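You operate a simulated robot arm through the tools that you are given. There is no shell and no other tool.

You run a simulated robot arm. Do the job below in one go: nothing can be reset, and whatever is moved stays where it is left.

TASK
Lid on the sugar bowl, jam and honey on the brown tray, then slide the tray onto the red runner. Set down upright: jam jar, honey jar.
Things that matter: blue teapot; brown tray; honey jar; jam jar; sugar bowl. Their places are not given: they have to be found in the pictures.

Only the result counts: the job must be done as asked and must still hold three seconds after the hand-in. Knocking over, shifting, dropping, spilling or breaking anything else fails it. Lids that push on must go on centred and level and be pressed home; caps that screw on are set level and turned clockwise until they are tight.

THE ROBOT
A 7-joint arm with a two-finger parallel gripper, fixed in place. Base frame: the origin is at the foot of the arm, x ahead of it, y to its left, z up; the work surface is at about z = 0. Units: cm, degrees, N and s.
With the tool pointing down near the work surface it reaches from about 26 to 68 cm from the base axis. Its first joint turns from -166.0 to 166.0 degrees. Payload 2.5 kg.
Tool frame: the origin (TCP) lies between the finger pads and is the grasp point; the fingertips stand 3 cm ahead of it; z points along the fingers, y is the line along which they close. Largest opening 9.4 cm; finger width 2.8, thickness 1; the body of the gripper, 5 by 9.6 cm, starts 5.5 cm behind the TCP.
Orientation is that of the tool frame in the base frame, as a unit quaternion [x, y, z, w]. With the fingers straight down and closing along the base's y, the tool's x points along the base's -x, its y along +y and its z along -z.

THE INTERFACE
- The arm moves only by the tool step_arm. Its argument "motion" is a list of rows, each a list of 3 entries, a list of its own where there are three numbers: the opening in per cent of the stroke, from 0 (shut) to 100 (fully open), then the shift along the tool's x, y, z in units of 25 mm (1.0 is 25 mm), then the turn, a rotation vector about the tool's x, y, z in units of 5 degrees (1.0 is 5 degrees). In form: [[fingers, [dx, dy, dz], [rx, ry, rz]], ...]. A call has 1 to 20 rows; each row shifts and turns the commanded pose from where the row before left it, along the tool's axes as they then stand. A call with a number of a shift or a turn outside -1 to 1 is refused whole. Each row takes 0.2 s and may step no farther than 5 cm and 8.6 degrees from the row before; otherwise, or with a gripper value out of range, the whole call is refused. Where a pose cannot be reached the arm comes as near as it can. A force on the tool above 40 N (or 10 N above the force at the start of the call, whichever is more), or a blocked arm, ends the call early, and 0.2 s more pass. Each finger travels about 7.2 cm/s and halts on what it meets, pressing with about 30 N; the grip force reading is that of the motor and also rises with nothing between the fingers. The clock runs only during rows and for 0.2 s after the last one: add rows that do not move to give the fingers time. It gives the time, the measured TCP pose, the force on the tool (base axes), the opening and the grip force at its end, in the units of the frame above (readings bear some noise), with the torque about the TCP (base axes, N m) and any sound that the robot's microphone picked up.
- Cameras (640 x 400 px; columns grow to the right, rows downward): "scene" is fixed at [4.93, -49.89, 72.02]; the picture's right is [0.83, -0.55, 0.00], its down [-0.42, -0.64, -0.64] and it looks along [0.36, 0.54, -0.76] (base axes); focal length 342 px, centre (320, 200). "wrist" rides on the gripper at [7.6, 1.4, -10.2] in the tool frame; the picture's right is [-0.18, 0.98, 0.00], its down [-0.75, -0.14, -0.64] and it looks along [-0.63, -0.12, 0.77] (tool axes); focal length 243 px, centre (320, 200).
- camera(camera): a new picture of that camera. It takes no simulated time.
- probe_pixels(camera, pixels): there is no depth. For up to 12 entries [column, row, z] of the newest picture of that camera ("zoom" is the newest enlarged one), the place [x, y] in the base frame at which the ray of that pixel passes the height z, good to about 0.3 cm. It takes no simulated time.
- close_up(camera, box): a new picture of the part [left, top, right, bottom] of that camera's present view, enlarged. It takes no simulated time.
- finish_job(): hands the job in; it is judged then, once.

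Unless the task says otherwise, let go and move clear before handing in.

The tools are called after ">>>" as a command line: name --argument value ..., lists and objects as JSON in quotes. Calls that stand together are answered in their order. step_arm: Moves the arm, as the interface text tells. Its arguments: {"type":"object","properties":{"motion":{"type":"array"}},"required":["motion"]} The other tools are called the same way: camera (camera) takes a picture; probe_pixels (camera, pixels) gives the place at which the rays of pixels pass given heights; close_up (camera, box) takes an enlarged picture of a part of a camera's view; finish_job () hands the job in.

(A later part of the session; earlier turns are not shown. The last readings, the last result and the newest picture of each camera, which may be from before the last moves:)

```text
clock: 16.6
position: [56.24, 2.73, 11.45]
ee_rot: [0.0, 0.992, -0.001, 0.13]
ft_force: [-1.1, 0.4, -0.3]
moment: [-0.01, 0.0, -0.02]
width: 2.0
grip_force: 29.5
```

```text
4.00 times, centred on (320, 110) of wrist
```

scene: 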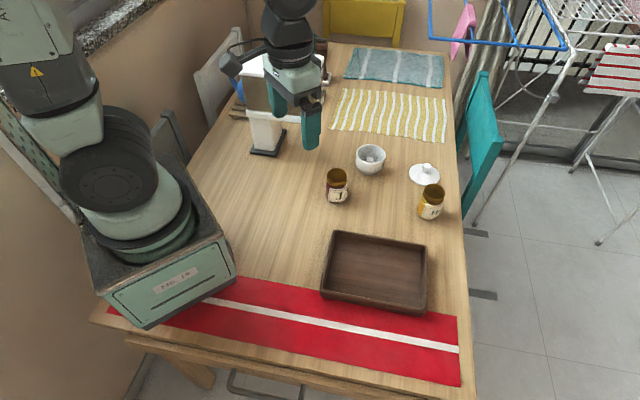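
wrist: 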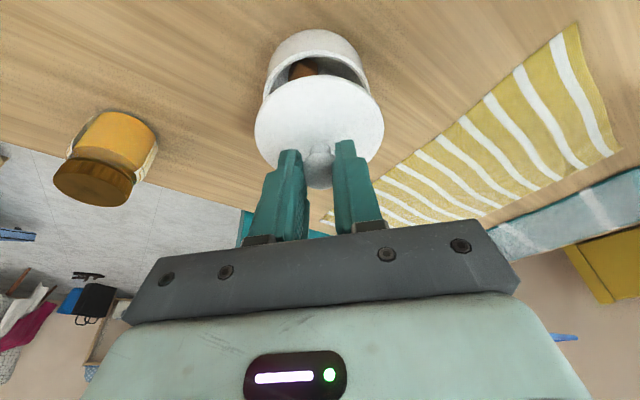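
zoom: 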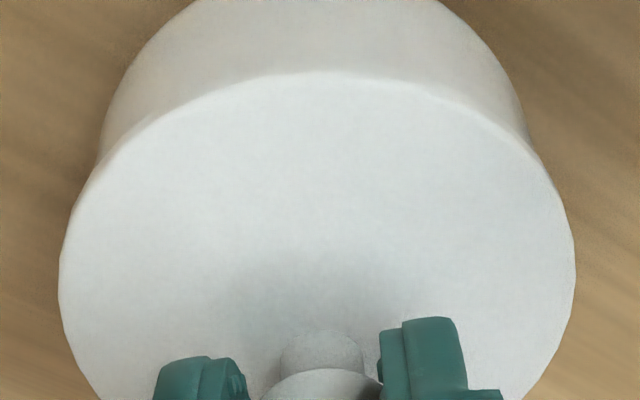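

The lid now spans 154–567 in the zoom, nearly concentric with the rim (about 159–555), with a sliver of rim visible only on the near side. I'll nudge (-0.03,-0.07) and lower until contact.

>>> step_arm --motion '[[0, [0.022, -0.028, 0.036], [0, 0, 0]], [0, [0, 0, 0], [0, 0, 0]], [0, [0.01, 0, 0.039], [0, 0, 0]], [0, [0, 0, 0], [0, 0, 0]]]'

>>> close_up --camera "scene" --box '[352, 140, 384, 170]'

```text
clock: 17.6
position: [56.09, 2.56, 11.22]
ee_rot: [0.0, 0.991, 0.0, 0.131]
ft_force: [-6.7, 0.9, 20.7]
moment: [0.0, 0.47, 0.08]
width: 2.03
grip_force: 30.1
```

```text
13.33 times, centred on (368, 155) of scene
```

zoom: 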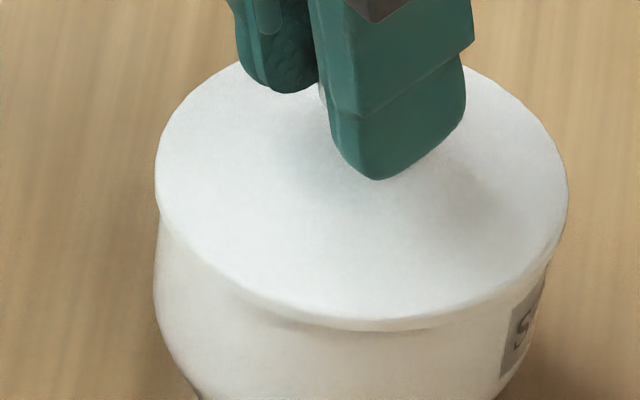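

Contact: 20.7 N upward with TCP z at 11.22. I'll look closely at the lid/rim seam from both cameras before pressing.

>>> close_up --camera "scene" --box '[354, 146, 374, 166]'

>>> close_up --camera "scene" --box '[370, 146, 390, 166]'

>>> close_up --camera "wrist" --box '[250, 60, 330, 120]'

>>> close_up --camera "wrist" --box '[310, 60, 390, 120]'

```text
16.00 times, centred on (364, 156) of scene
```

zoom: 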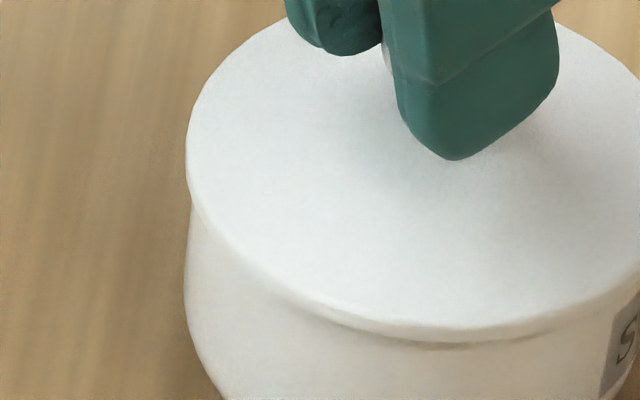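

```text
16.00 times, centred on (380, 156) of scene
```

zoom: 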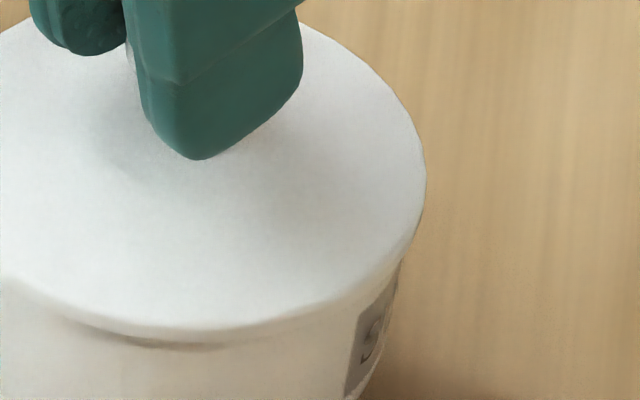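

```text
6.67 times, centred on (290, 90) of wrist
```

zoom: 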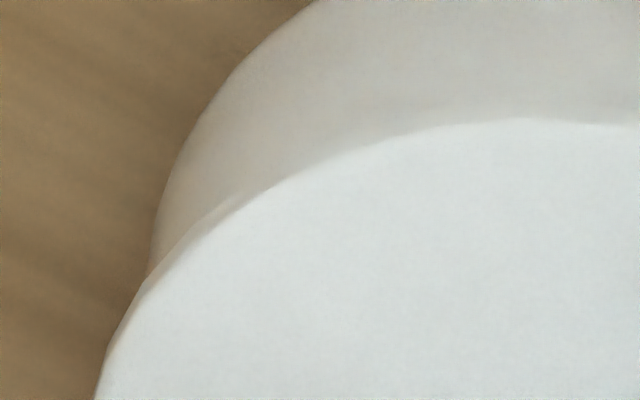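

```text
6.67 times, centred on (350, 90) of wrist
```

zoom: 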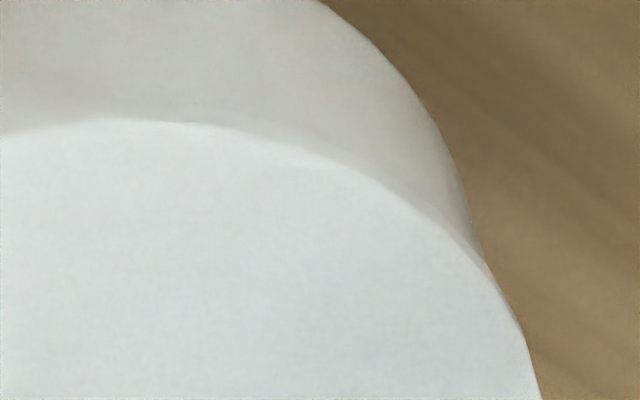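

The seam looks even from both views. Part of the load is sideways because of the tool tilt, so I'll relax upward 0.1 cm, open the fingers and then press from straight above.

>>> step_arm --motion '[[0, [-0.008, 0, -0.03], [0, 0, 0]], [0, [0, 0, 0], [0, 0, 0]]]'

```text
clock: 18.2
position: [56.22, 2.51, 11.27]
ee_rot: [0.001, 0.991, 0.0, 0.132]
ft_force: [4.3, 2.2, 11.9]
moment: [0.05, -0.37, 0.07]
width: 2.02
grip_force: 30.0
```

The load has dropped to 12 N. I'll open the fingers to release the knob.

>>> step_arm --motion '[[20, [-0.004, 0, -0.015], [0, 0, 0]], [45, [0, 0, 0], [0, 0, 0]], [45, [0, 0, 0], [0, 0, 0]], [45, [0, 0, 0], [0, 0, 0]]]'

>>> camera --camera "wrist"

>>> close_up --camera "scene" --box '[346, 125, 396, 180]'

```text
clock: 19.2
position: [56.13, 2.5, 11.2]
ee_rot: [0.0, 0.991, 0.0, 0.13]
ft_force: [0.7, 0.6, 0.1]
moment: [-0.03, 0.01, -0.02]
width: 4.21
grip_force: 0.0
heard: snap
```

```text
taken
```

wrist: 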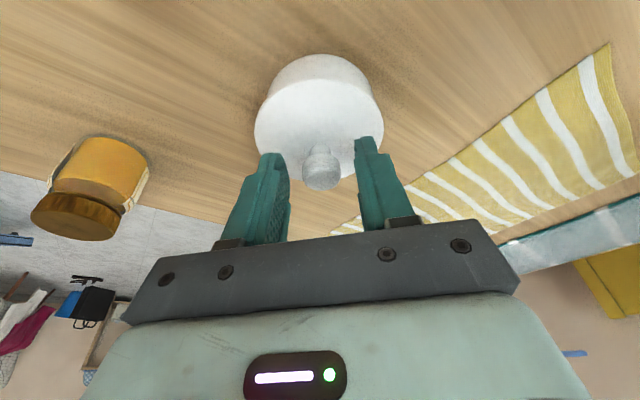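

```text
7.27 times, centred on (371, 152) of scene
```

zoom: 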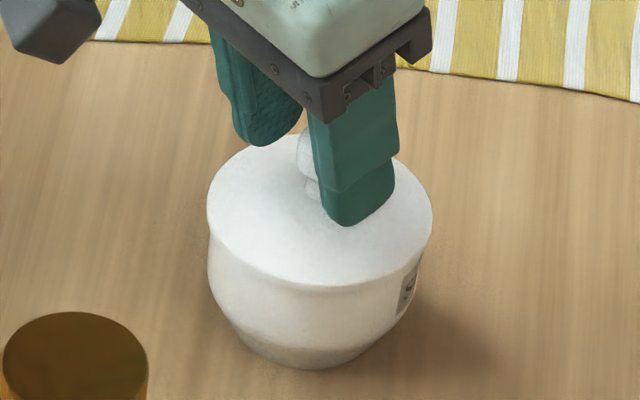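

A snap was heard, so the lid has seated. I'll raise clear, remove the tilt and inspect the lid.

>>> step_arm --motion '[[45, [-0.104, 0, -0.386], [0, 0, 0]], [45, [-0.207, 0, -0.773], [0, 0, 0]], [45, [-0.207, 0, -0.773], [0, 0, 0]], [45, [-0.207, 0, -0.773], [0, 0, 0]], [45, [-0.207, 0, -0.773], [0, 0, 0]], [45, [0, 0, 0], [0, 1, 0]], [45, [0, 0, 0], [0, 1, 0]], [45, [0, 0, 0], [0, 1, 0]], [45, [0, 0, 0], [0, 0, 0]]]'

>>> close_up --camera "scene" --box '[346, 125, 396, 180]'

>>> camera --camera "wrist"

```text
clock: 21.2
position: [56.16, 2.5, 20.28]
ee_rot: [0.0, 1.0, 0.001, 0.0]
ft_force: [-0.6, 1.1, -0.3]
moment: [0.01, -0.02, -0.01]
width: 4.23
grip_force: 0.1
```

```text
7.27 times, centred on (371, 152) of scene
```

zoom: 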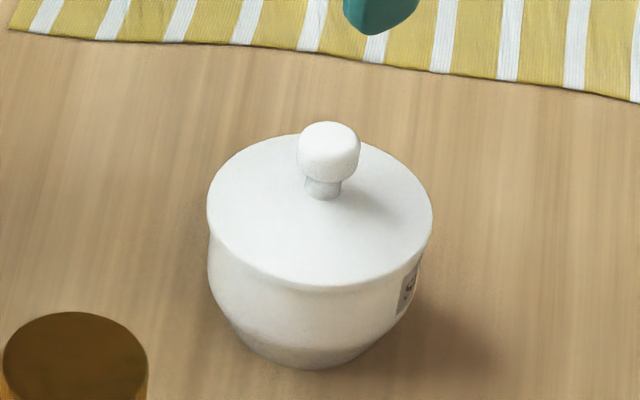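

```text
taken
```

wrist: 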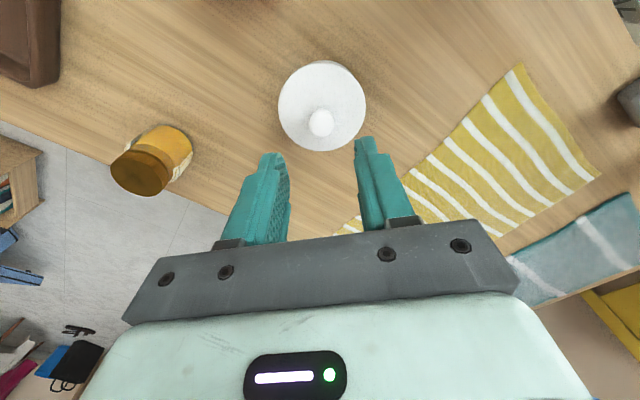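

The lid sits centred on the bowl, and the bowl base is unmoved at zoom (320,367). I'll look at the seam closely to confirm it's fully home.

>>> close_up --camera "scene" --box '[352, 138, 388, 168]'

>>> close_up --camera "wrist" --box '[270, 50, 375, 160]'

```text
13.33 times, centred on (370, 153) of scene
```

zoom: 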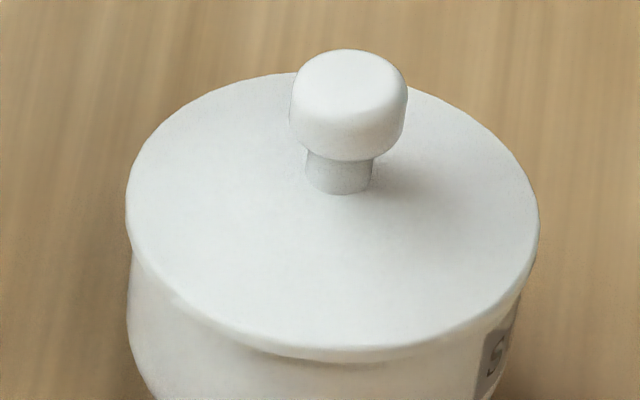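

```text
3.64 times, centred on (322, 105) of wrist
```

zoom: 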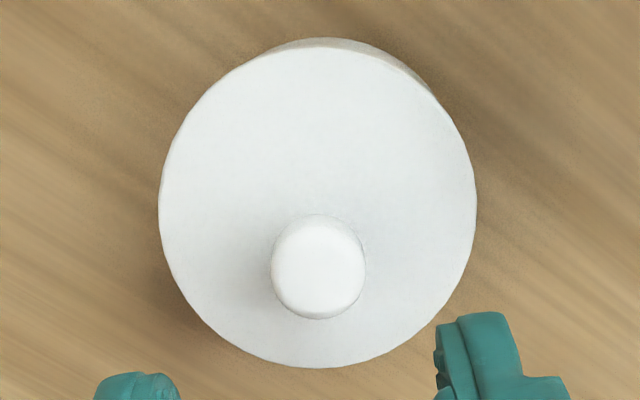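

The lid is flush all round. Next is the jam jar: I'll yaw 45° so the fingers close along the tray's short side, and move above the jam.

>>> step_arm --motion '[[100, [0, 0, 0], [0, 0, 1]], [100, [0, 0, 0], [0, 0, 1]], [100, [0, 0, 0], [0, 0, 1]], [100, [0, 0, 0], [0, 0, 1]], [100, [0, 0, 0], [0, 0, 1]], [100, [0, 0, 0], [0, 0, 1]], [100, [0, 0, 0], [0, 0, 1]], [100, [0, 0, 0], [0, 0, 1]], [100, [0, 0, 0], [0, 0, 1]], [100, [0.558, -0.897, 0], [0, 0, 0]], [100, [0.558, -0.897, 0], [0, 0, 0]], [100, [0.558, -0.897, 0], [0, 0, 0]], [100, [0.558, -0.897, 0], [0, 0, 0]], [100, [0.558, -0.897, 0], [0, 0, 0]], [100, [0, 0, 0], [0, 0, 0]]]'

>>> camera --camera "wrist"

>>> camera --camera "scene"

```text
clock: 24.4
position: [43.04, -0.21, 20.25]
ee_rot: [0.383, 0.924, 0.0, 0.001]
ft_force: [0.3, -0.5, 0.2]
moment: [0.01, -0.02, 0.0]
width: 9.4
grip_force: 0.0
```

```text
taken
```

wrist: 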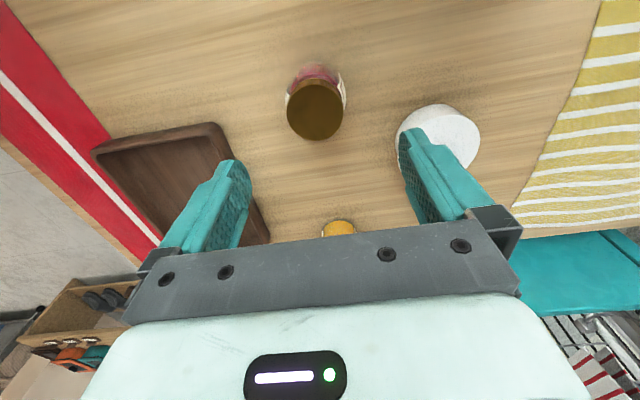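

```text
taken
```

scene: 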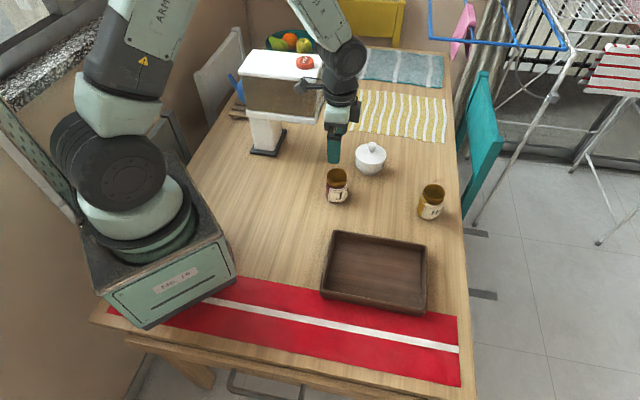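

The jam cap is at wrist (316,109), almost under the tool. I'll probe it for height and centre.

>>> close_up --camera "wrist" --box '[270, 50, 370, 150]'

>>> probe_pixels --camera "wrist" --pixels '[[315.5, 109, 8], [315.5, 109, 8], [315.5, 109, 8], [286, 109, 8], [345, 108, 8], [316, 79, 8], [315, 140, 8], [315.5, 109, 7], [315.5, 109, 9]]'

>>> close_up --camera "scene" --box '[310, 155, 370, 215]'

>>> probe_pixels --camera "scene" --pixels '[[337, 175, 7], [337, 175, 8], [337, 175, 9], [337, 175, 8], [337, 175, 8]]'

```text
4.00 times, centred on (320, 100) of wrist
```

zoom: 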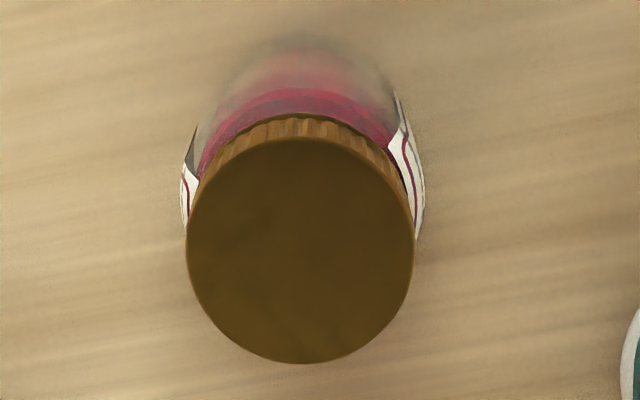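

```text
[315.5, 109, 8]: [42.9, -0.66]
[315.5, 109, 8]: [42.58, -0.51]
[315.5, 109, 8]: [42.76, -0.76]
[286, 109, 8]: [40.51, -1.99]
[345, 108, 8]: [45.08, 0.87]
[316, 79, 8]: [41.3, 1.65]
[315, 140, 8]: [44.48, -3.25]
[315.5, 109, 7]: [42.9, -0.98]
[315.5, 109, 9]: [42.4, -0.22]
```

```text
6.67 times, centred on (340, 185) of scene
```

zoom: 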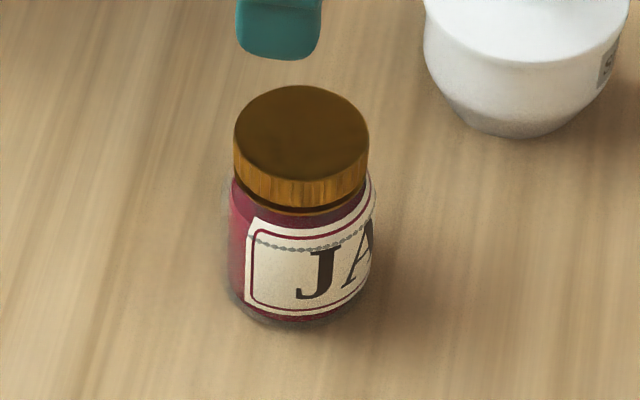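

```text
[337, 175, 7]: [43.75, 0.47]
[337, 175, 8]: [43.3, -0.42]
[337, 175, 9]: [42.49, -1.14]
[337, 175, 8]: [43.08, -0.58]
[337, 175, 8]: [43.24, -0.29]
```

Triangulated, the jam cap top is at about z=8.4 with the jar centred near (43.1,-0.55) and a body about 6 cm across. I'll descend with open fingers to TCP z=4.5 around it.

>>> step_arm --motion '[[100, [-0.022, -0.015, 0.8], [0, 0, 0]], [100, [-0.022, -0.015, 0.8], [0, 0, 0]], [100, [-0.022, -0.015, 0.8], [0, 0, 0]], [100, [-0.022, -0.015, 0.8], [0, 0, 0]], [100, [-0.022, -0.016, 0.8], [0, 0, 0]], [100, [0, 0, 0.8], [0, 0, 0]], [100, [0, 0, 0.8], [0, 0, 0]], [100, [0, 0, 0.7], [0, 0, 0]], [100, [0, 0, 0], [0, 0, 0]]]'

>>> camera --camera "wrist"

>>> close_up --camera "scene" --box '[300, 145, 380, 215]'

```text
clock: 26.4
position: [43.56, -0.54, 4.58]
ee_rot: [0.382, 0.924, 0.0, -0.001]
ft_force: [0.2, 0.1, 0.2]
moment: [-0.01, -0.02, 0.0]
width: 9.4
grip_force: 0.0
```

```text
taken
```

wrist: 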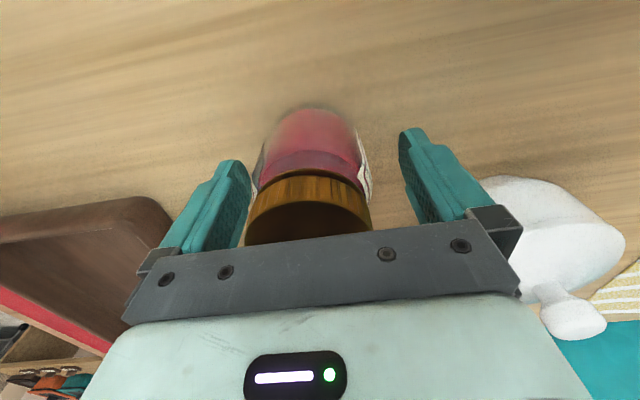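

```text
5.71 times, centred on (340, 180) of scene
```

zoom: 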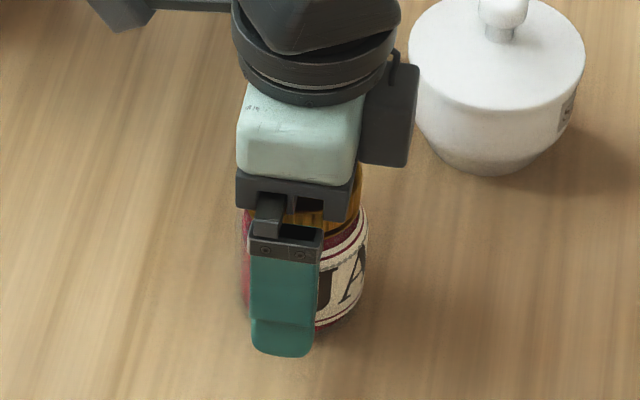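

The jar sits about 0.4 cm off towards the left finger (wrist column 312 against the axis at 320). I'll shift to centre it, then close.

>>> step_arm --motion '[[100, [0, -0.16, 0.02], [0, 0, 0]], [70, [0, 0, 0], [0, 0, 0]], [50, [0, 0, 0], [0, 0, 0]], [0, [0, 0, 0], [0, 0, 0]], [0, [0, 0, 0], [0, 0, 0]], [0, [0, 0, 0], [0, 0, 0]]]'

>>> camera --camera "wrist"

```text
clock: 27.8
position: [43.04, -1.06, 4.6]
ee_rot: [0.383, 0.924, 0.0, 0.001]
ft_force: [0.4, 1.0, 1.1]
moment: [-0.07, 0.03, 0.03]
width: 6.17
grip_force: 30.0
```

```text
taken
```

wrist: 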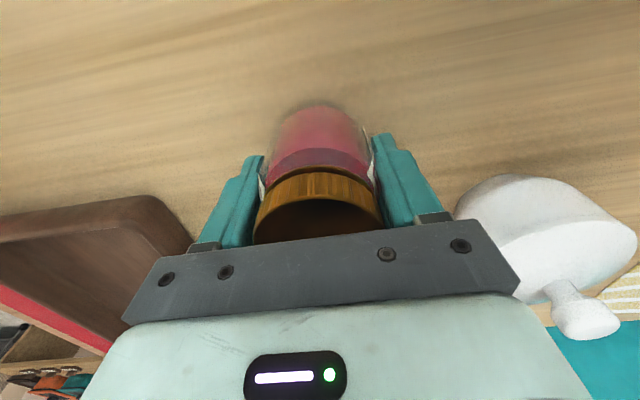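

The jam is gripped (width 6.17, 30 N). I'll lift 10 cm and carry it over the tray to a=38, b=-7.8, which is about (32.4,-21.4).

>>> step_arm --motion '[[0, [0, 0, -0.5], [0, 0, 0]], [0, [0, 0, -0.9], [0, 0, 0]], [0, [0, 0, -0.9], [0, 0, 0]], [0, [0, 0, -0.9], [0, 0, 0]], [0, [0, 0, -0.8], [0, 0, 0]], [0, [-0.14, -0.44, 0], [0, 0, 0]], [0, [-0.275, -0.88, 0], [0, 0, 0]], [0, [-0.275, -0.88, 0], [0, 0, 0]], [0, [-0.275, -0.88, 0], [0, 0, 0]], [0, [-0.275, -0.88, 0], [0, 0, 0]], [0, [-0.275, -0.88, 0], [0, 0, 0]], [0, [-0.275, -0.88, 0], [0, 0, 0]], [0, [-0.275, -0.88, 0], [0, 0, 0]], [0, [-0.275, -0.88, 0], [0, 0, 0]], [0, [-0.275, -0.88, 0], [0, 0, 0]], [0, [-0.135, -0.44, 0], [0, 0, 0]], [0, [0, 0, 0], [0, 0, 0]]]'

>>> camera --camera "scene"

>>> camera --camera "wrist"

```text
clock: 31.4
position: [32.26, -21.52, 14.51]
ee_rot: [0.383, 0.924, 0.0, 0.0]
ft_force: [0.8, -0.3, -3.5]
moment: [0.01, -0.04, -0.01]
width: 6.16
grip_force: 29.7
```

```text
taken
```

scene: 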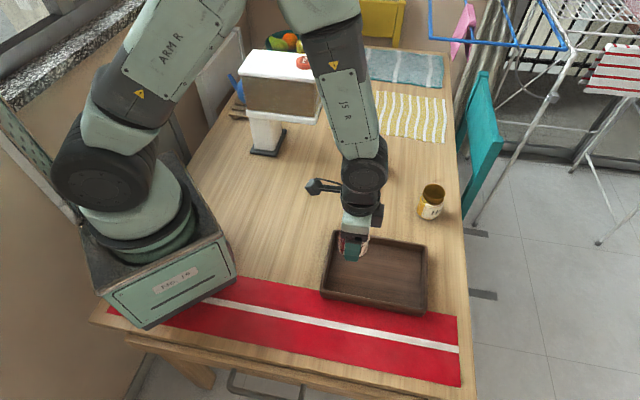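

```text
taken
```

wrist: 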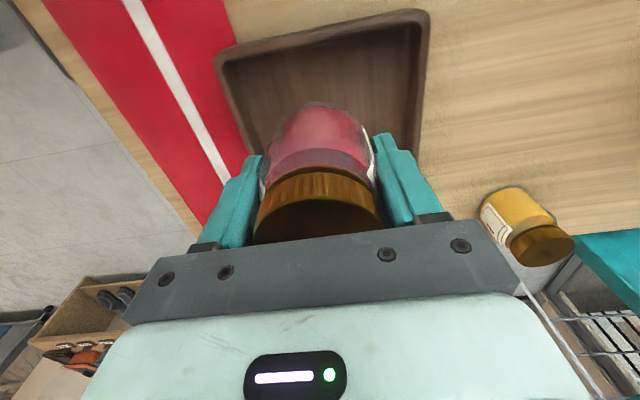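

The jar hangs over the tray with about 350 g of weight, inside the walls seen in the wrist view. I'll lower to about 1 cm above the tray floor.

>>> step_arm --motion '[[0, [0, 0, 0.6], [0, 0, 0]], [0, [0, 0, 0.7], [0, 0, 0]], [0, [0, 0, 0.7], [0, 0, 0]], [0, [0, 0, 0.7], [0, 0, 0]], [0, [0, 0, 0.5], [0, 0, 0]], [0, [0, 0, 0], [0, 0, 0]]]'

>>> close_up --camera "scene" --box '[300, 210, 460, 322]'

>>> camera --camera "wrist"

```text
clock: 32.8
position: [32.45, -21.54, 6.3]
ee_rot: [0.383, 0.924, 0.0, 0.0]
ft_force: [0.2, 0.4, -2.9]
moment: [0.01, 0.0, -0.04]
width: 6.13
grip_force: 29.8
```

```text
3.57 times, centred on (380, 266) of scene
```

zoom: 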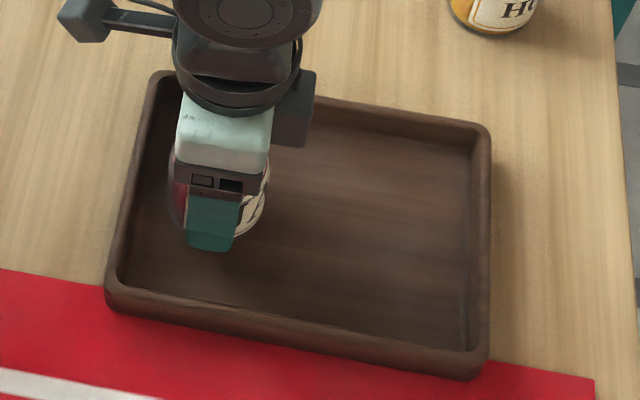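

```text
taken
```

wrist: 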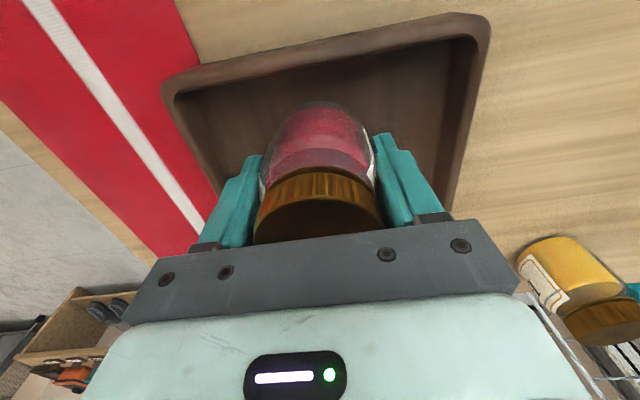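

The jar is inside the tray's left half with clearance all round. I'll lower slowly to contact.

>>> step_arm --motion '[[0, [0, 0, 0.1], [0, 0, 0]], [0, [0, 0, 0.1], [0, 0, 0]], [0, [0, 0, 0], [0, 0, 0]]]'

```text
clock: 33.6
position: [32.31, -21.56, 5.97]
ee_rot: [0.383, 0.924, 0.0, 0.001]
ft_force: [0.4, -0.2, -2.9]
moment: [0.04, -0.01, 0.01]
width: 6.16
grip_force: 30.1
```

There's no contact yet at z=5.97, where the force still reads just the jar's weight. I'll continue in small steps.

>>> step_arm --motion '[[0, [0, 0, 0.06], [0, 0, 0]], [0, [0, 0, 0.06], [0, 0, 0]], [0, [0, 0, 0], [0, 0, 0]]]'

```text
clock: 34.4
position: [32.38, -21.44, 5.59]
ee_rot: [0.383, 0.924, -0.001, 0.0]
ft_force: [0.0, -0.4, -3.8]
moment: [0.01, -0.04, 0.03]
width: 6.13
grip_force: 29.7
```

Still hanging at z=5.59, so I'll go on down.

>>> step_arm --motion '[[0, [0, 0, 0.05], [0, 0, 0]], [0, [0, 0, 0], [0, 0, 0]]]'

>>> step_arm --motion '[[0, [0, 0, 0.05], [0, 0, 0]], [0, [0, 0, 0], [0, 0, 0]]]'

```text
clock: 35.0
position: [32.32, -21.49, 5.64]
ee_rot: [0.382, 0.924, -0.001, 0.0]
ft_force: [-0.2, -0.5, -4.3]
moment: [-0.01, -0.02, 0.0]
width: 6.13
grip_force: 30.1
```

```text
clock: 35.6
position: [32.49, -21.44, 5.62]
ee_rot: [0.383, 0.924, 0.0, 0.001]
ft_force: [1.0, -0.4, -3.6]
moment: [-0.03, -0.01, -0.01]
width: 6.15
grip_force: 29.6
```

The force is unchanged (-3.6 N), and the commanded height should now be near 5.3. I'll keep stepping down in small increments.

>>> step_arm --motion '[[0, [0, 0, 0.05], [0, 0, 0]], [0, [0, 0, 0], [0, 0, 0]]]'

>>> step_arm --motion '[[0, [0, 0, 0.04], [0, 0, 0]], [0, [0, 0, 0], [0, 0, 0]]]'

```text
clock: 36.2
position: [32.43, -21.43, 5.34]
ee_rot: [0.383, 0.924, -0.001, -0.001]
ft_force: [-0.3, 0.7, -3.9]
moment: [-0.01, 0.02, 0.0]
width: 6.19
grip_force: 29.7
```

```text
clock: 36.8
position: [32.34, -21.53, 5.21]
ee_rot: [0.383, 0.924, 0.0, 0.0]
ft_force: [0.3, -0.7, -4.2]
moment: [0.01, -0.01, -0.01]
width: 6.15
grip_force: 30.2
```

Still no contact at about z=5.2. Next steps down.

>>> step_arm --motion '[[0, [0, 0, 0.04], [0, 0, 0]], [0, [0, 0, 0], [0, 0, 0]]]'

>>> step_arm --motion '[[0, [0, 0, 0.04], [0, 0, 0]], [0, [0, 0, 0], [0, 0, 0]]]'

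```text
clock: 37.4
position: [32.35, -21.48, 5.2]
ee_rot: [0.383, 0.924, 0.0, 0.0]
ft_force: [-0.2, 0.5, -3.2]
moment: [0.01, 0.01, 0.01]
width: 6.17
grip_force: 29.6
```

```text
clock: 38.0
position: [32.45, -21.37, 4.95]
ee_rot: [0.383, 0.924, 0.0, 0.0]
ft_force: [0.4, -1.1, 15.3]
moment: [0.21, 0.04, 0.03]
width: 6.17
grip_force: 30.0
```

Contact at z≈4.95 (+15 N), so the jar is on the tray floor. I'll ease up slightly and release.

>>> step_arm --motion '[[0, [0, 0, -0.02], [0, 0, 0]], [0, [0, 0, 0], [0, 0, 0]]]'

>>> step_arm --motion '[[75, [0, 0, 0], [0, 0, 0]], [90, [0, 0, 0], [0, 0, 0]], [90, [0, 0, 0], [0, 0, 0]], [90, [0, 0, 0], [0, 0, 0]], [90, [0, 0, 0], [0, 0, 0]]]'

>>> camera --camera "wrist"

```text
clock: 38.6
position: [32.23, -21.3, 5.13]
ee_rot: [0.382, 0.924, 0.0, -0.001]
ft_force: [-0.5, -0.4, -2.7]
moment: [-0.01, 0.02, -0.03]
width: 6.17
grip_force: 29.5
```

```text
clock: 39.8
position: [32.24, -21.33, 5.12]
ee_rot: [0.382, 0.924, 0.0, 0.0]
ft_force: [0.1, -1.0, -0.9]
moment: [-0.03, 0.0, 0.01]
width: 8.46
grip_force: 0.0
```

```text
taken
```

wrist: 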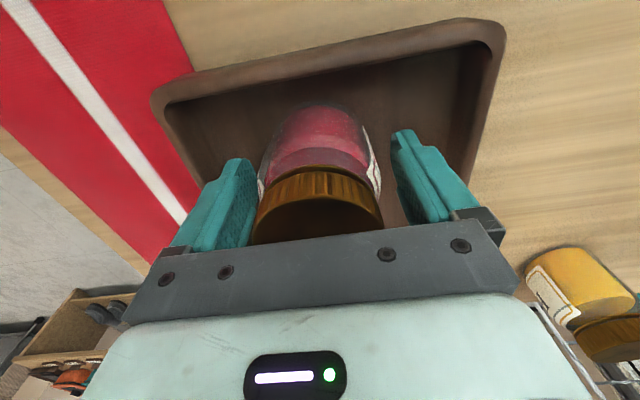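

The jam stands free and upright in the tray. I'll raise and move over to the honey jar near (60.1,-18.4).

>>> step_arm --motion '[[90, [0, 0, -0.5], [0, 0, 0]], [90, [0, 0, -0.9], [0, 0, 0]], [90, [0, 0, -0.9], [0, 0, 0]], [90, [0, 0, -0.9], [0, 0, 0]], [90, [0, 0, -0.9], [0, 0, 0]], [100, [0, 0, -0.9], [0, 0, 0]], [100, [-0.35, 0.435, 0], [0, 0, 0]], [100, [-0.7, 0.87, 0], [0, 0, 0]], [100, [-0.7, 0.87, 0], [0, 0, 0]], [100, [-0.7, 0.87, 0], [0, 0, 0]], [100, [-0.7, 0.87, 0], [0, 0, 0]], [100, [-0.7, 0.87, 0], [0, 0, 0]], [100, [-0.7, 0.87, 0], [0, 0, 0]], [100, [-0.7, 0.87, 0], [0, 0, 0]], [100, [-0.7, 0.87, 0], [0, 0, 0]], [100, [-0.7, 0.87, 0], [0, 0, 0]], [100, [-0.35, 0.435, 0], [0, 0, 0]], [100, [0, 0, 0], [0, 0, 0]]]'

>>> camera --camera "wrist"

>>> camera --camera "scene"

```text
clock: 43.6
position: [60.14, -18.53, 17.8]
ee_rot: [0.383, 0.924, -0.001, 0.0]
ft_force: [-0.2, -0.1, 0.1]
moment: [0.0, 0.01, 0.0]
width: 9.38
grip_force: 0.0
```

```text
taken
```

wrist: 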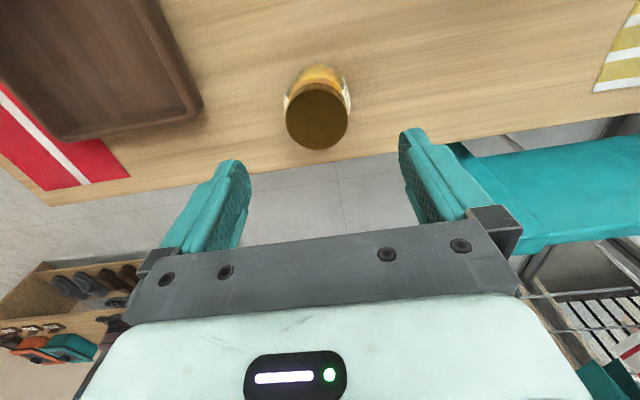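

```text
taken
```

scene: 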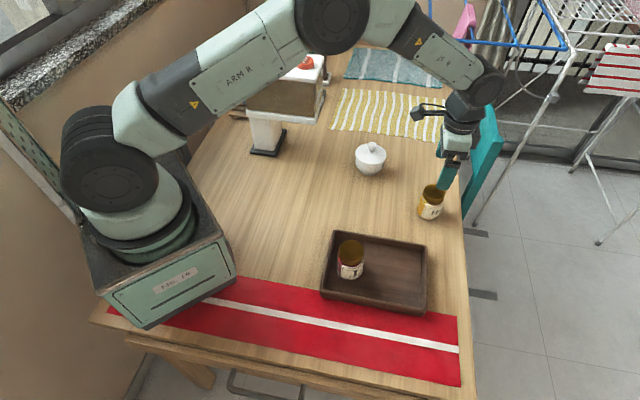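

The jam stands upright in the tray. The honey cap is at wrist (316,118), nearly under the tool; I'll zoom in to refine.

>>> close_up --camera "wrist" --box '[270, 50, 370, 160]'

>>> close_up --camera "scene" --box '[395, 150, 465, 230]'

```text
3.64 times, centred on (320, 105) of wrist
```

zoom: 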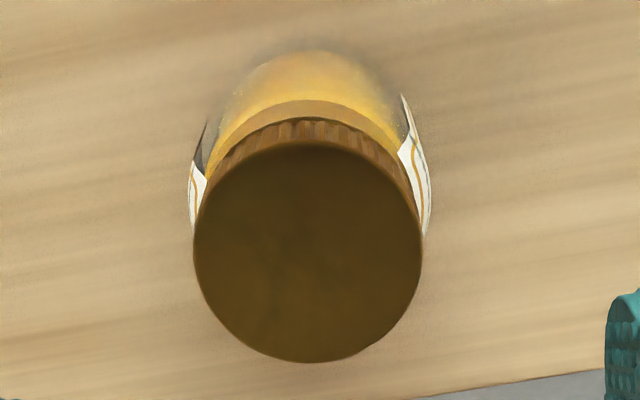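

```text
5.00 times, centred on (430, 190) of scene
```

zoom: 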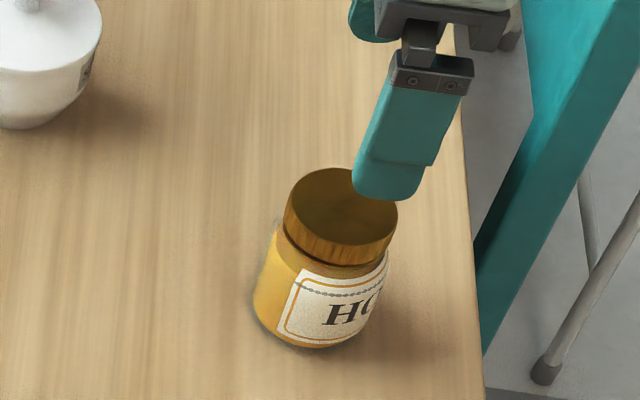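

The honey cap centre is about 0.28 cm off along the closing axis. I'll correct that and descend to TCP z≈4.55.

>>> step_arm --motion '[[100, [0, -0.11, 0.6], [0, 0, 0]], [100, [0, 0, 0.8], [0, 0, 0]], [100, [0, 0, 0.8], [0, 0, 0]], [100, [0, 0, 0.8], [0, 0, 0]], [100, [0, 0, 0.8], [0, 0, 0]], [100, [0, 0, 0.8], [0, 0, 0]], [100, [0, 0, 0.6], [0, 0, 0]], [100, [0, 0, 0], [0, 0, 0]]]'

>>> camera --camera "wrist"

>>> close_up --camera "scene" --box '[390, 150, 470, 230]'

```text
clock: 45.4
position: [59.84, -18.83, 4.68]
ee_rot: [0.383, 0.924, 0.0, 0.0]
ft_force: [-0.7, 0.5, 0.2]
moment: [0.02, -0.03, -0.02]
width: 9.42
grip_force: 0.1
```

```text
taken
```

wrist: 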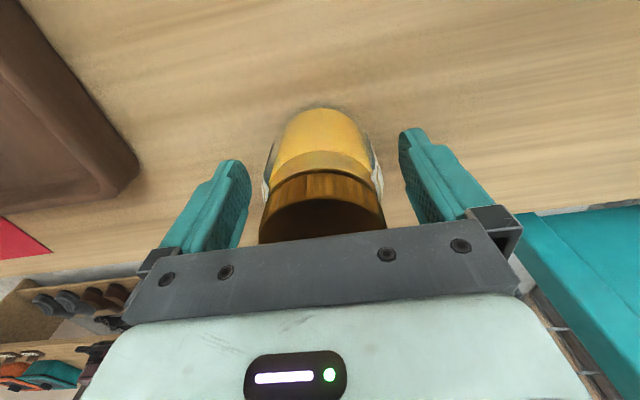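

```text
5.00 times, centred on (430, 190) of scene
```

zoom: 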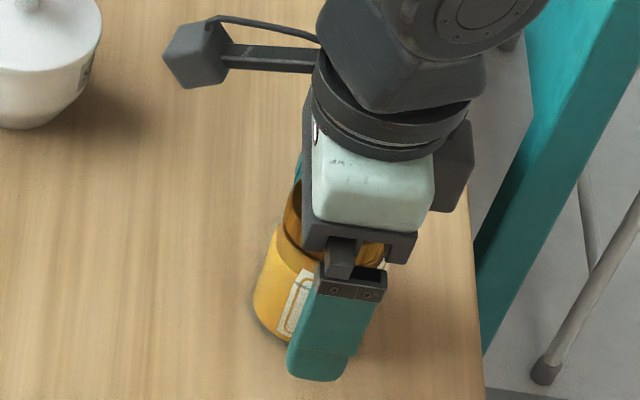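

The honey is centred between the fingers at wrist column 322. I'll nudge 0.15 cm along tool x and close.

>>> step_arm --motion '[[100, [0.06, 0, 0.02], [0, 0, 0]], [70, [0, 0, 0], [0, 0, 0]], [50, [0, 0, 0], [0, 0, 0]], [0, [0, 0, 0], [0, 0, 0]], [0, [0, 0, 0], [0, 0, 0]], [0, [0, 0, 0], [0, 0, 0]]]'

>>> camera --camera "wrist"

```text
clock: 46.8
position: [59.71, -18.64, 4.52]
ee_rot: [0.383, 0.924, 0.0, -0.001]
ft_force: [1.2, 1.2, 1.4]
moment: [0.01, 0.02, -0.01]
width: 6.21
grip_force: 30.1
```

```text
taken
```

wrist: 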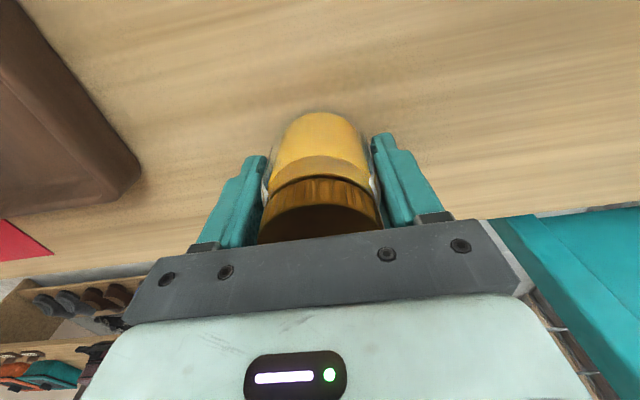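

The honey is gripped (width 6.21). I'll lift 10 cm and carry it to a=49.3, b=-7.8, about (40.4,-29.3), in the tray.

>>> step_arm --motion '[[0, [0, 0, -0.5], [0, 0, 0]], [0, [0, 0, -0.9], [0, 0, 0]], [0, [0, 0, -0.9], [0, 0, 0]], [0, [0, 0, -0.9], [0, 0, 0]], [0, [0, 0, -0.8], [0, 0, 0]], [0, [0.124, -0.424, 0], [0, 0, 0]], [0, [0.248, -0.848, 0], [0, 0, 0]], [0, [0.248, -0.848, 0], [0, 0, 0]], [0, [0.248, -0.848, 0], [0, 0, 0]], [0, [0.248, -0.848, 0], [0, 0, 0]], [0, [0.248, -0.848, 0], [0, 0, 0]], [0, [0.248, -0.848, 0], [0, 0, 0]], [0, [0.248, -0.848, 0], [0, 0, 0]], [0, [0.248, -0.848, 0], [0, 0, 0]], [0, [0.248, -0.848, 0], [0, 0, 0]], [0, [0.124, -0.424, 0], [0, 0, 0]], [0, [0, 0, 0], [0, 0, 0]]]'

>>> camera --camera "scene"

>>> camera --camera "wrist"

```text
clock: 50.4
position: [40.44, -29.42, 14.56]
ee_rot: [0.383, 0.924, 0.0, 0.0]
ft_force: [0.2, 0.1, -3.5]
moment: [0.02, 0.04, 0.03]
width: 6.2
grip_force: 30.0
```

```text
taken
```

scene: 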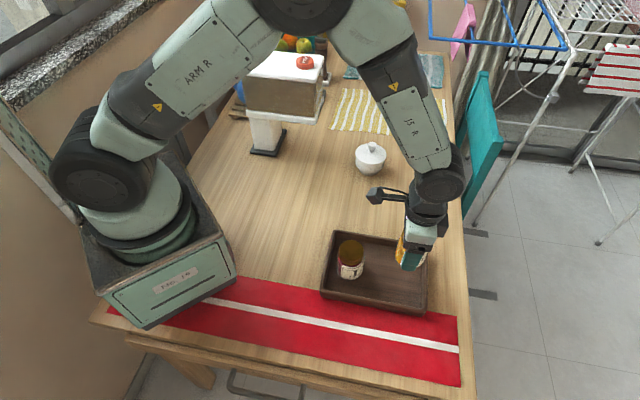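

```text
taken
```

wrist: 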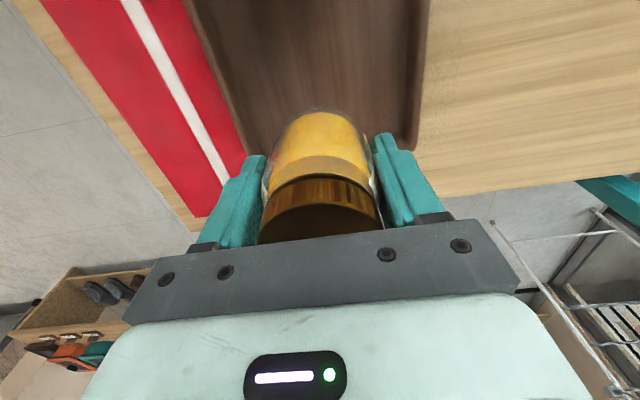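

The honey hangs over the tray's right half. I'll lower to about 1 cm above the floor and check clearances.

>>> step_arm --motion '[[0, [0, 0, 0.6], [0, 0, 0]], [0, [0, 0, 0.7], [0, 0, 0]], [0, [0, 0, 0.7], [0, 0, 0]], [0, [0, 0, 0.7], [0, 0, 0]], [0, [0, 0, 0.7], [0, 0, 0]], [0, [0, 0, 0], [0, 0, 0]]]'

>>> close_up --camera "scene" --box '[300, 210, 460, 322]'

>>> camera --camera "wrist"

```text
clock: 51.8
position: [40.52, -29.28, 6.08]
ee_rot: [0.383, 0.924, -0.001, 0.0]
ft_force: [1.0, 0.1, -4.5]
moment: [0.02, 0.04, -0.04]
width: 6.2
grip_force: 29.5
```

```text
3.57 times, centred on (380, 266) of scene
```

zoom: 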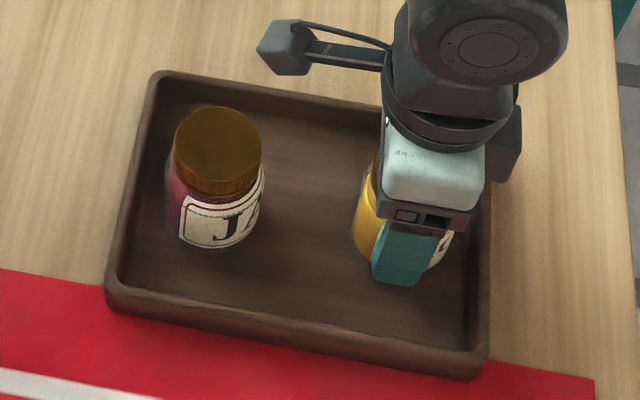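

```text
taken
```

wrist: 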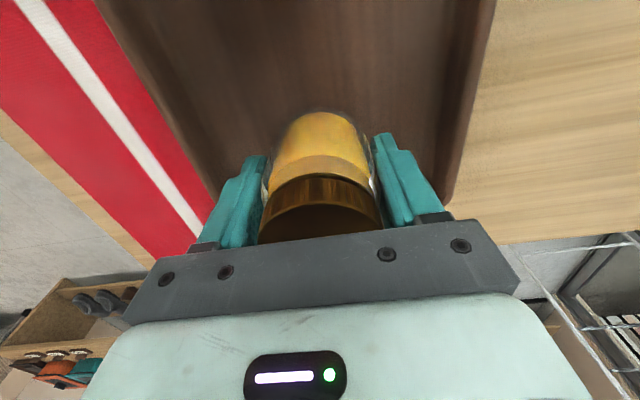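

Clear of the walls and of the jam. I'll lower in small steps to contact.

>>> step_arm --motion '[[0, [0, 0, 0.1], [0, 0, 0]], [0, [0, 0, 0.1], [0, 0, 0]], [0, [0, 0, 0.1], [0, 0, 0]], [0, [0, 0, 0], [0, 0, 0]]]'

>>> step_arm --motion '[[0, [0, 0, 0.05], [0, 0, 0]], [0, [0, 0, 0], [0, 0, 0]]]'

```text
clock: 52.8
position: [40.47, -29.31, 5.43]
ee_rot: [0.383, 0.924, 0.0, 0.0]
ft_force: [0.2, 0.1, -3.9]
moment: [-0.02, 0.03, 0.01]
width: 6.18
grip_force: 30.3
```

```text
clock: 53.4
position: [40.51, -29.19, 5.24]
ee_rot: [0.383, 0.924, 0.0, 0.001]
ft_force: [0.5, 0.8, -4.7]
moment: [0.02, 0.02, 0.01]
width: 6.16
grip_force: 30.2
```

Still only the jar's weight at z≈5.24. Continuing in steps of about 1 mm.

>>> step_arm --motion '[[0, [0, 0, 0.04], [0, 0, 0]], [0, [0, 0, 0], [0, 0, 0]]]'

>>> step_arm --motion '[[0, [0, 0, 0.03], [0, 0, 0]], [0, [0, 0, 0], [0, 0, 0]]]'

```text
clock: 54.0
position: [40.48, -29.23, 5.2]
ee_rot: [0.382, 0.924, 0.0, 0.0]
ft_force: [-4.7, 2.0, 9.9]
moment: [0.08, 0.2, -0.04]
width: 6.18
grip_force: 29.8
```

```text
clock: 54.6
position: [40.56, -29.32, 4.99]
ee_rot: [0.383, 0.924, -0.001, 0.002]
ft_force: [0.7, -0.2, 19.9]
moment: [-0.18, 0.07, -0.02]
width: 6.17
grip_force: 30.1
```

Contact (about +20 N). I'll ease up 0.8 mm and release.

>>> step_arm --motion '[[0, [0, 0, -0.03], [0, 0, 0]], [0, [0, 0, 0], [0, 0, 0]]]'

>>> step_arm --motion '[[75, [0, 0, 0], [0, 0, 0]], [90, [0, 0, 0], [0, 0, 0]], [90, [0, 0, 0], [0, 0, 0]], [90, [0, 0, 0], [0, 0, 0]], [90, [0, 0, 0], [0, 0, 0]]]'

>>> camera --camera "wrist"

```text
clock: 55.2
position: [40.53, -29.2, 4.97]
ee_rot: [0.383, 0.924, 0.0, 0.0]
ft_force: [3.3, -2.9, 6.3]
moment: [-0.3, -0.33, 0.0]
width: 6.15
grip_force: 29.1
```

```text
clock: 56.4
position: [40.52, -29.2, 5.26]
ee_rot: [0.382, 0.924, 0.0, 0.001]
ft_force: [-0.2, -0.1, -0.4]
moment: [0.01, 0.03, -0.02]
width: 8.45
grip_force: 0.0
```

```text
taken
```

wrist: 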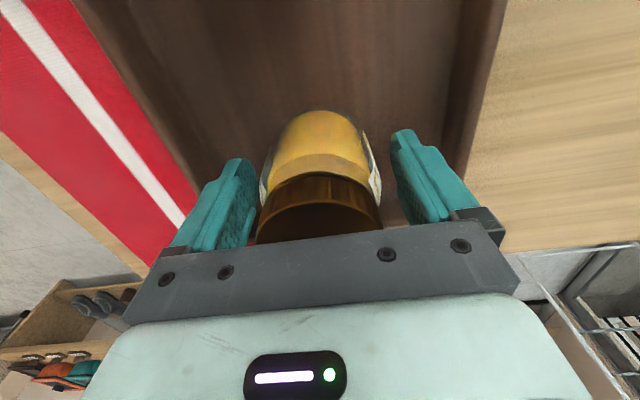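

The honey is released. I'll raise, move to above the table behind the tray's far wall, and look.

>>> step_arm --motion '[[90, [0, 0, -0.5], [0, 0, 0]], [90, [0, 0, -0.9], [0, 0, 0]], [90, [0, 0, -0.9], [0, 0, 0]], [90, [0, 0, -0.9], [0, 0, 0]], [90, [0, 0, -0.9], [0, 0, 0]], [90, [0, 0, -0.9], [0, 0, 0]], [90, [0.32, 0.81, 0], [0, 0, 0]], [90, [0.32, 0.81, 0], [0, 0, 0]], [90, [0.32, 0.81, 0], [0, 0, 0]], [90, [0.32, 0.81, 0], [0, 0, 0]], [90, [0.32, 0.81, 0], [0, 0, 0]], [90, [0.32, 0.81, 0], [0, 0, 0]], [90, [0.32, 0.81, 0], [0, 0, 0]], [90, [0, 0, 0], [0, 0, 0]]]'

>>> camera --camera "scene"

>>> close_up --camera "scene" --box '[300, 210, 460, 322]'

>>> camera --camera "wrist"

```text
clock: 59.4
position: [46.46, -15.07, 17.37]
ee_rot: [0.383, 0.924, 0.0, 0.0]
ft_force: [0.2, -0.3, 0.0]
moment: [0.01, -0.01, 0.0]
width: 8.49
grip_force: 0.0
```

```text
taken
```

scene: 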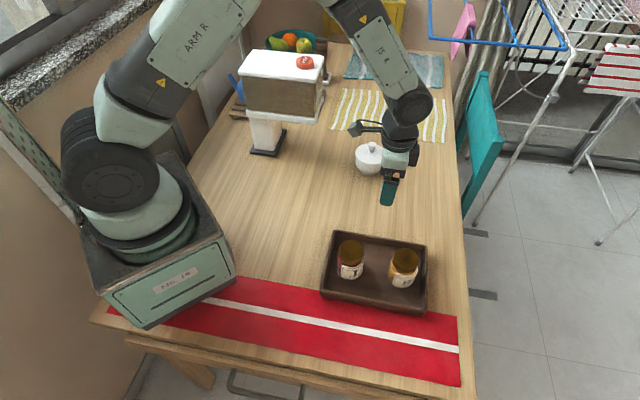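

```text
3.57 times, centred on (380, 266) of scene
```

zoom: 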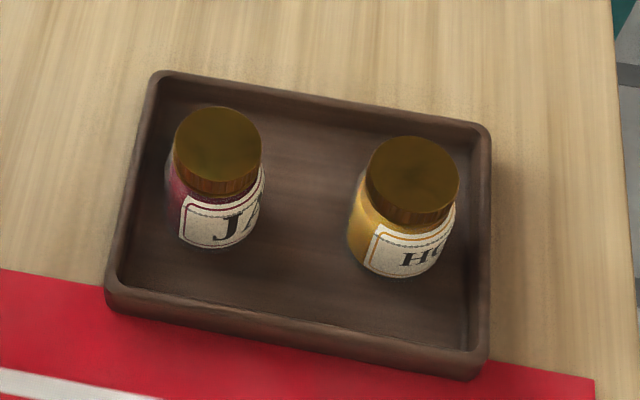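

```text
taken
```

wrist: 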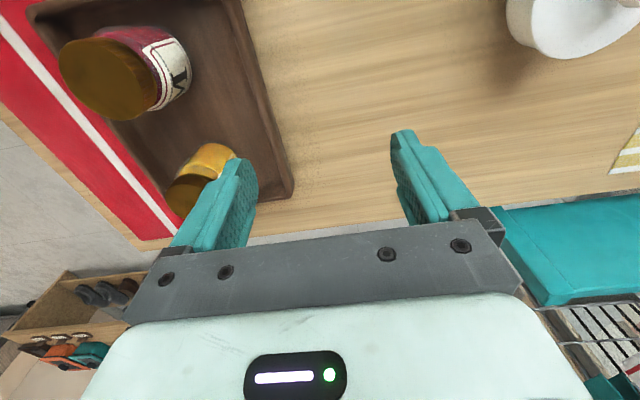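

Both jars stand upright in the tray and the tray hasn't moved. I'll position over the middle of the tray's far wall (a≈43.8, b≈-16) with fingers half open, to grip the wall and slide the tray.

>>> step_arm --motion '[[45, [-0.03, -0.625, 0], [0, 0, 0]], [45, [-0.03, -0.625, 0], [0, 0, 0]], [45, [-0.03, -0.625, 0], [0, 0, 0]], [45, [-0.03, -0.625, 0], [0, 0, 0]], [45, [0, 0, 0.8], [0, 0, 0]], [45, [0, 0, 0.8], [0, 0, 0]], [45, [0, 0, 0.8], [0, 0, 0]], [45, [0, 0, 0.8], [0, 0, 0]], [45, [0, 0, 0], [0, 0, 0]]]'

>>> camera --camera "wrist"

>>> close_up --camera "scene" --box '[300, 190, 460, 302]'

```text
clock: 61.4
position: [42.23, -19.91, 9.39]
ee_rot: [0.383, 0.924, -0.001, 0.0]
ft_force: [1.0, -0.7, 0.1]
moment: [0.0, -0.01, -0.02]
width: 4.24
grip_force: 0.0
```

```text
taken
```

wrist: 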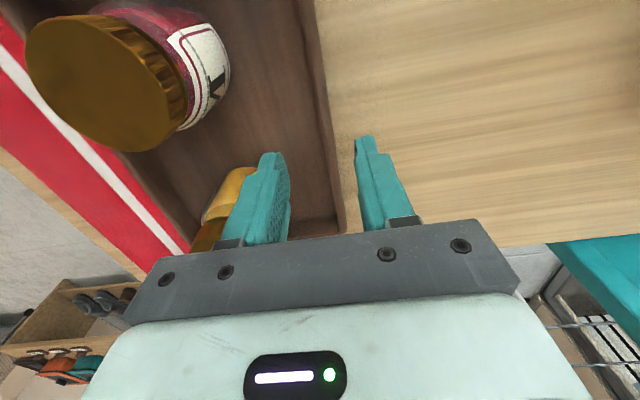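

```text
3.57 times, centred on (380, 246) of scene
```

zoom: 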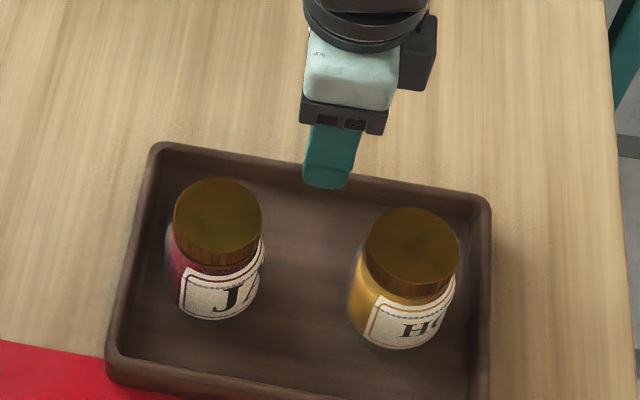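

The wall runs between the fingers in the wrist view, around columns 318–333 at row 135. I'll zoom in to centre on it.

>>> close_up --camera "wrist" --box '[270, 80, 390, 180]'

```text
4.00 times, centred on (330, 130) of wrist
```

zoom: 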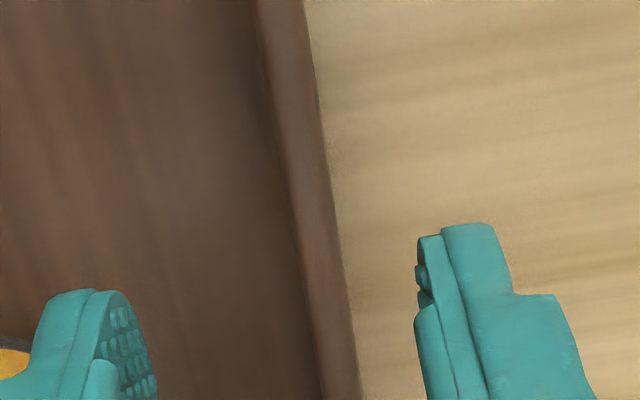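

The wall top is about 0.7 cm thick and its centre is at column 328.8, 0.6 cm to one side. I'll verify by probing.

>>> probe_pixels --camera "wrist" --pixels '[[328.75, 135, 3], [328.75, 135, 3], [328.75, 135, 3], [328.75, 135, 3], [320, 135, 3], [320, 135, 3], [320, 135, 3], [320, 135, 3]]'

```text
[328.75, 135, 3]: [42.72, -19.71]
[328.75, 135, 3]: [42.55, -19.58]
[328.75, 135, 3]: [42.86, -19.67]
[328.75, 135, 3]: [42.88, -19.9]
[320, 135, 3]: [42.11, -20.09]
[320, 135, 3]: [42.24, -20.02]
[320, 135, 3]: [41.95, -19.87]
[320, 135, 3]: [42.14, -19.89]
```

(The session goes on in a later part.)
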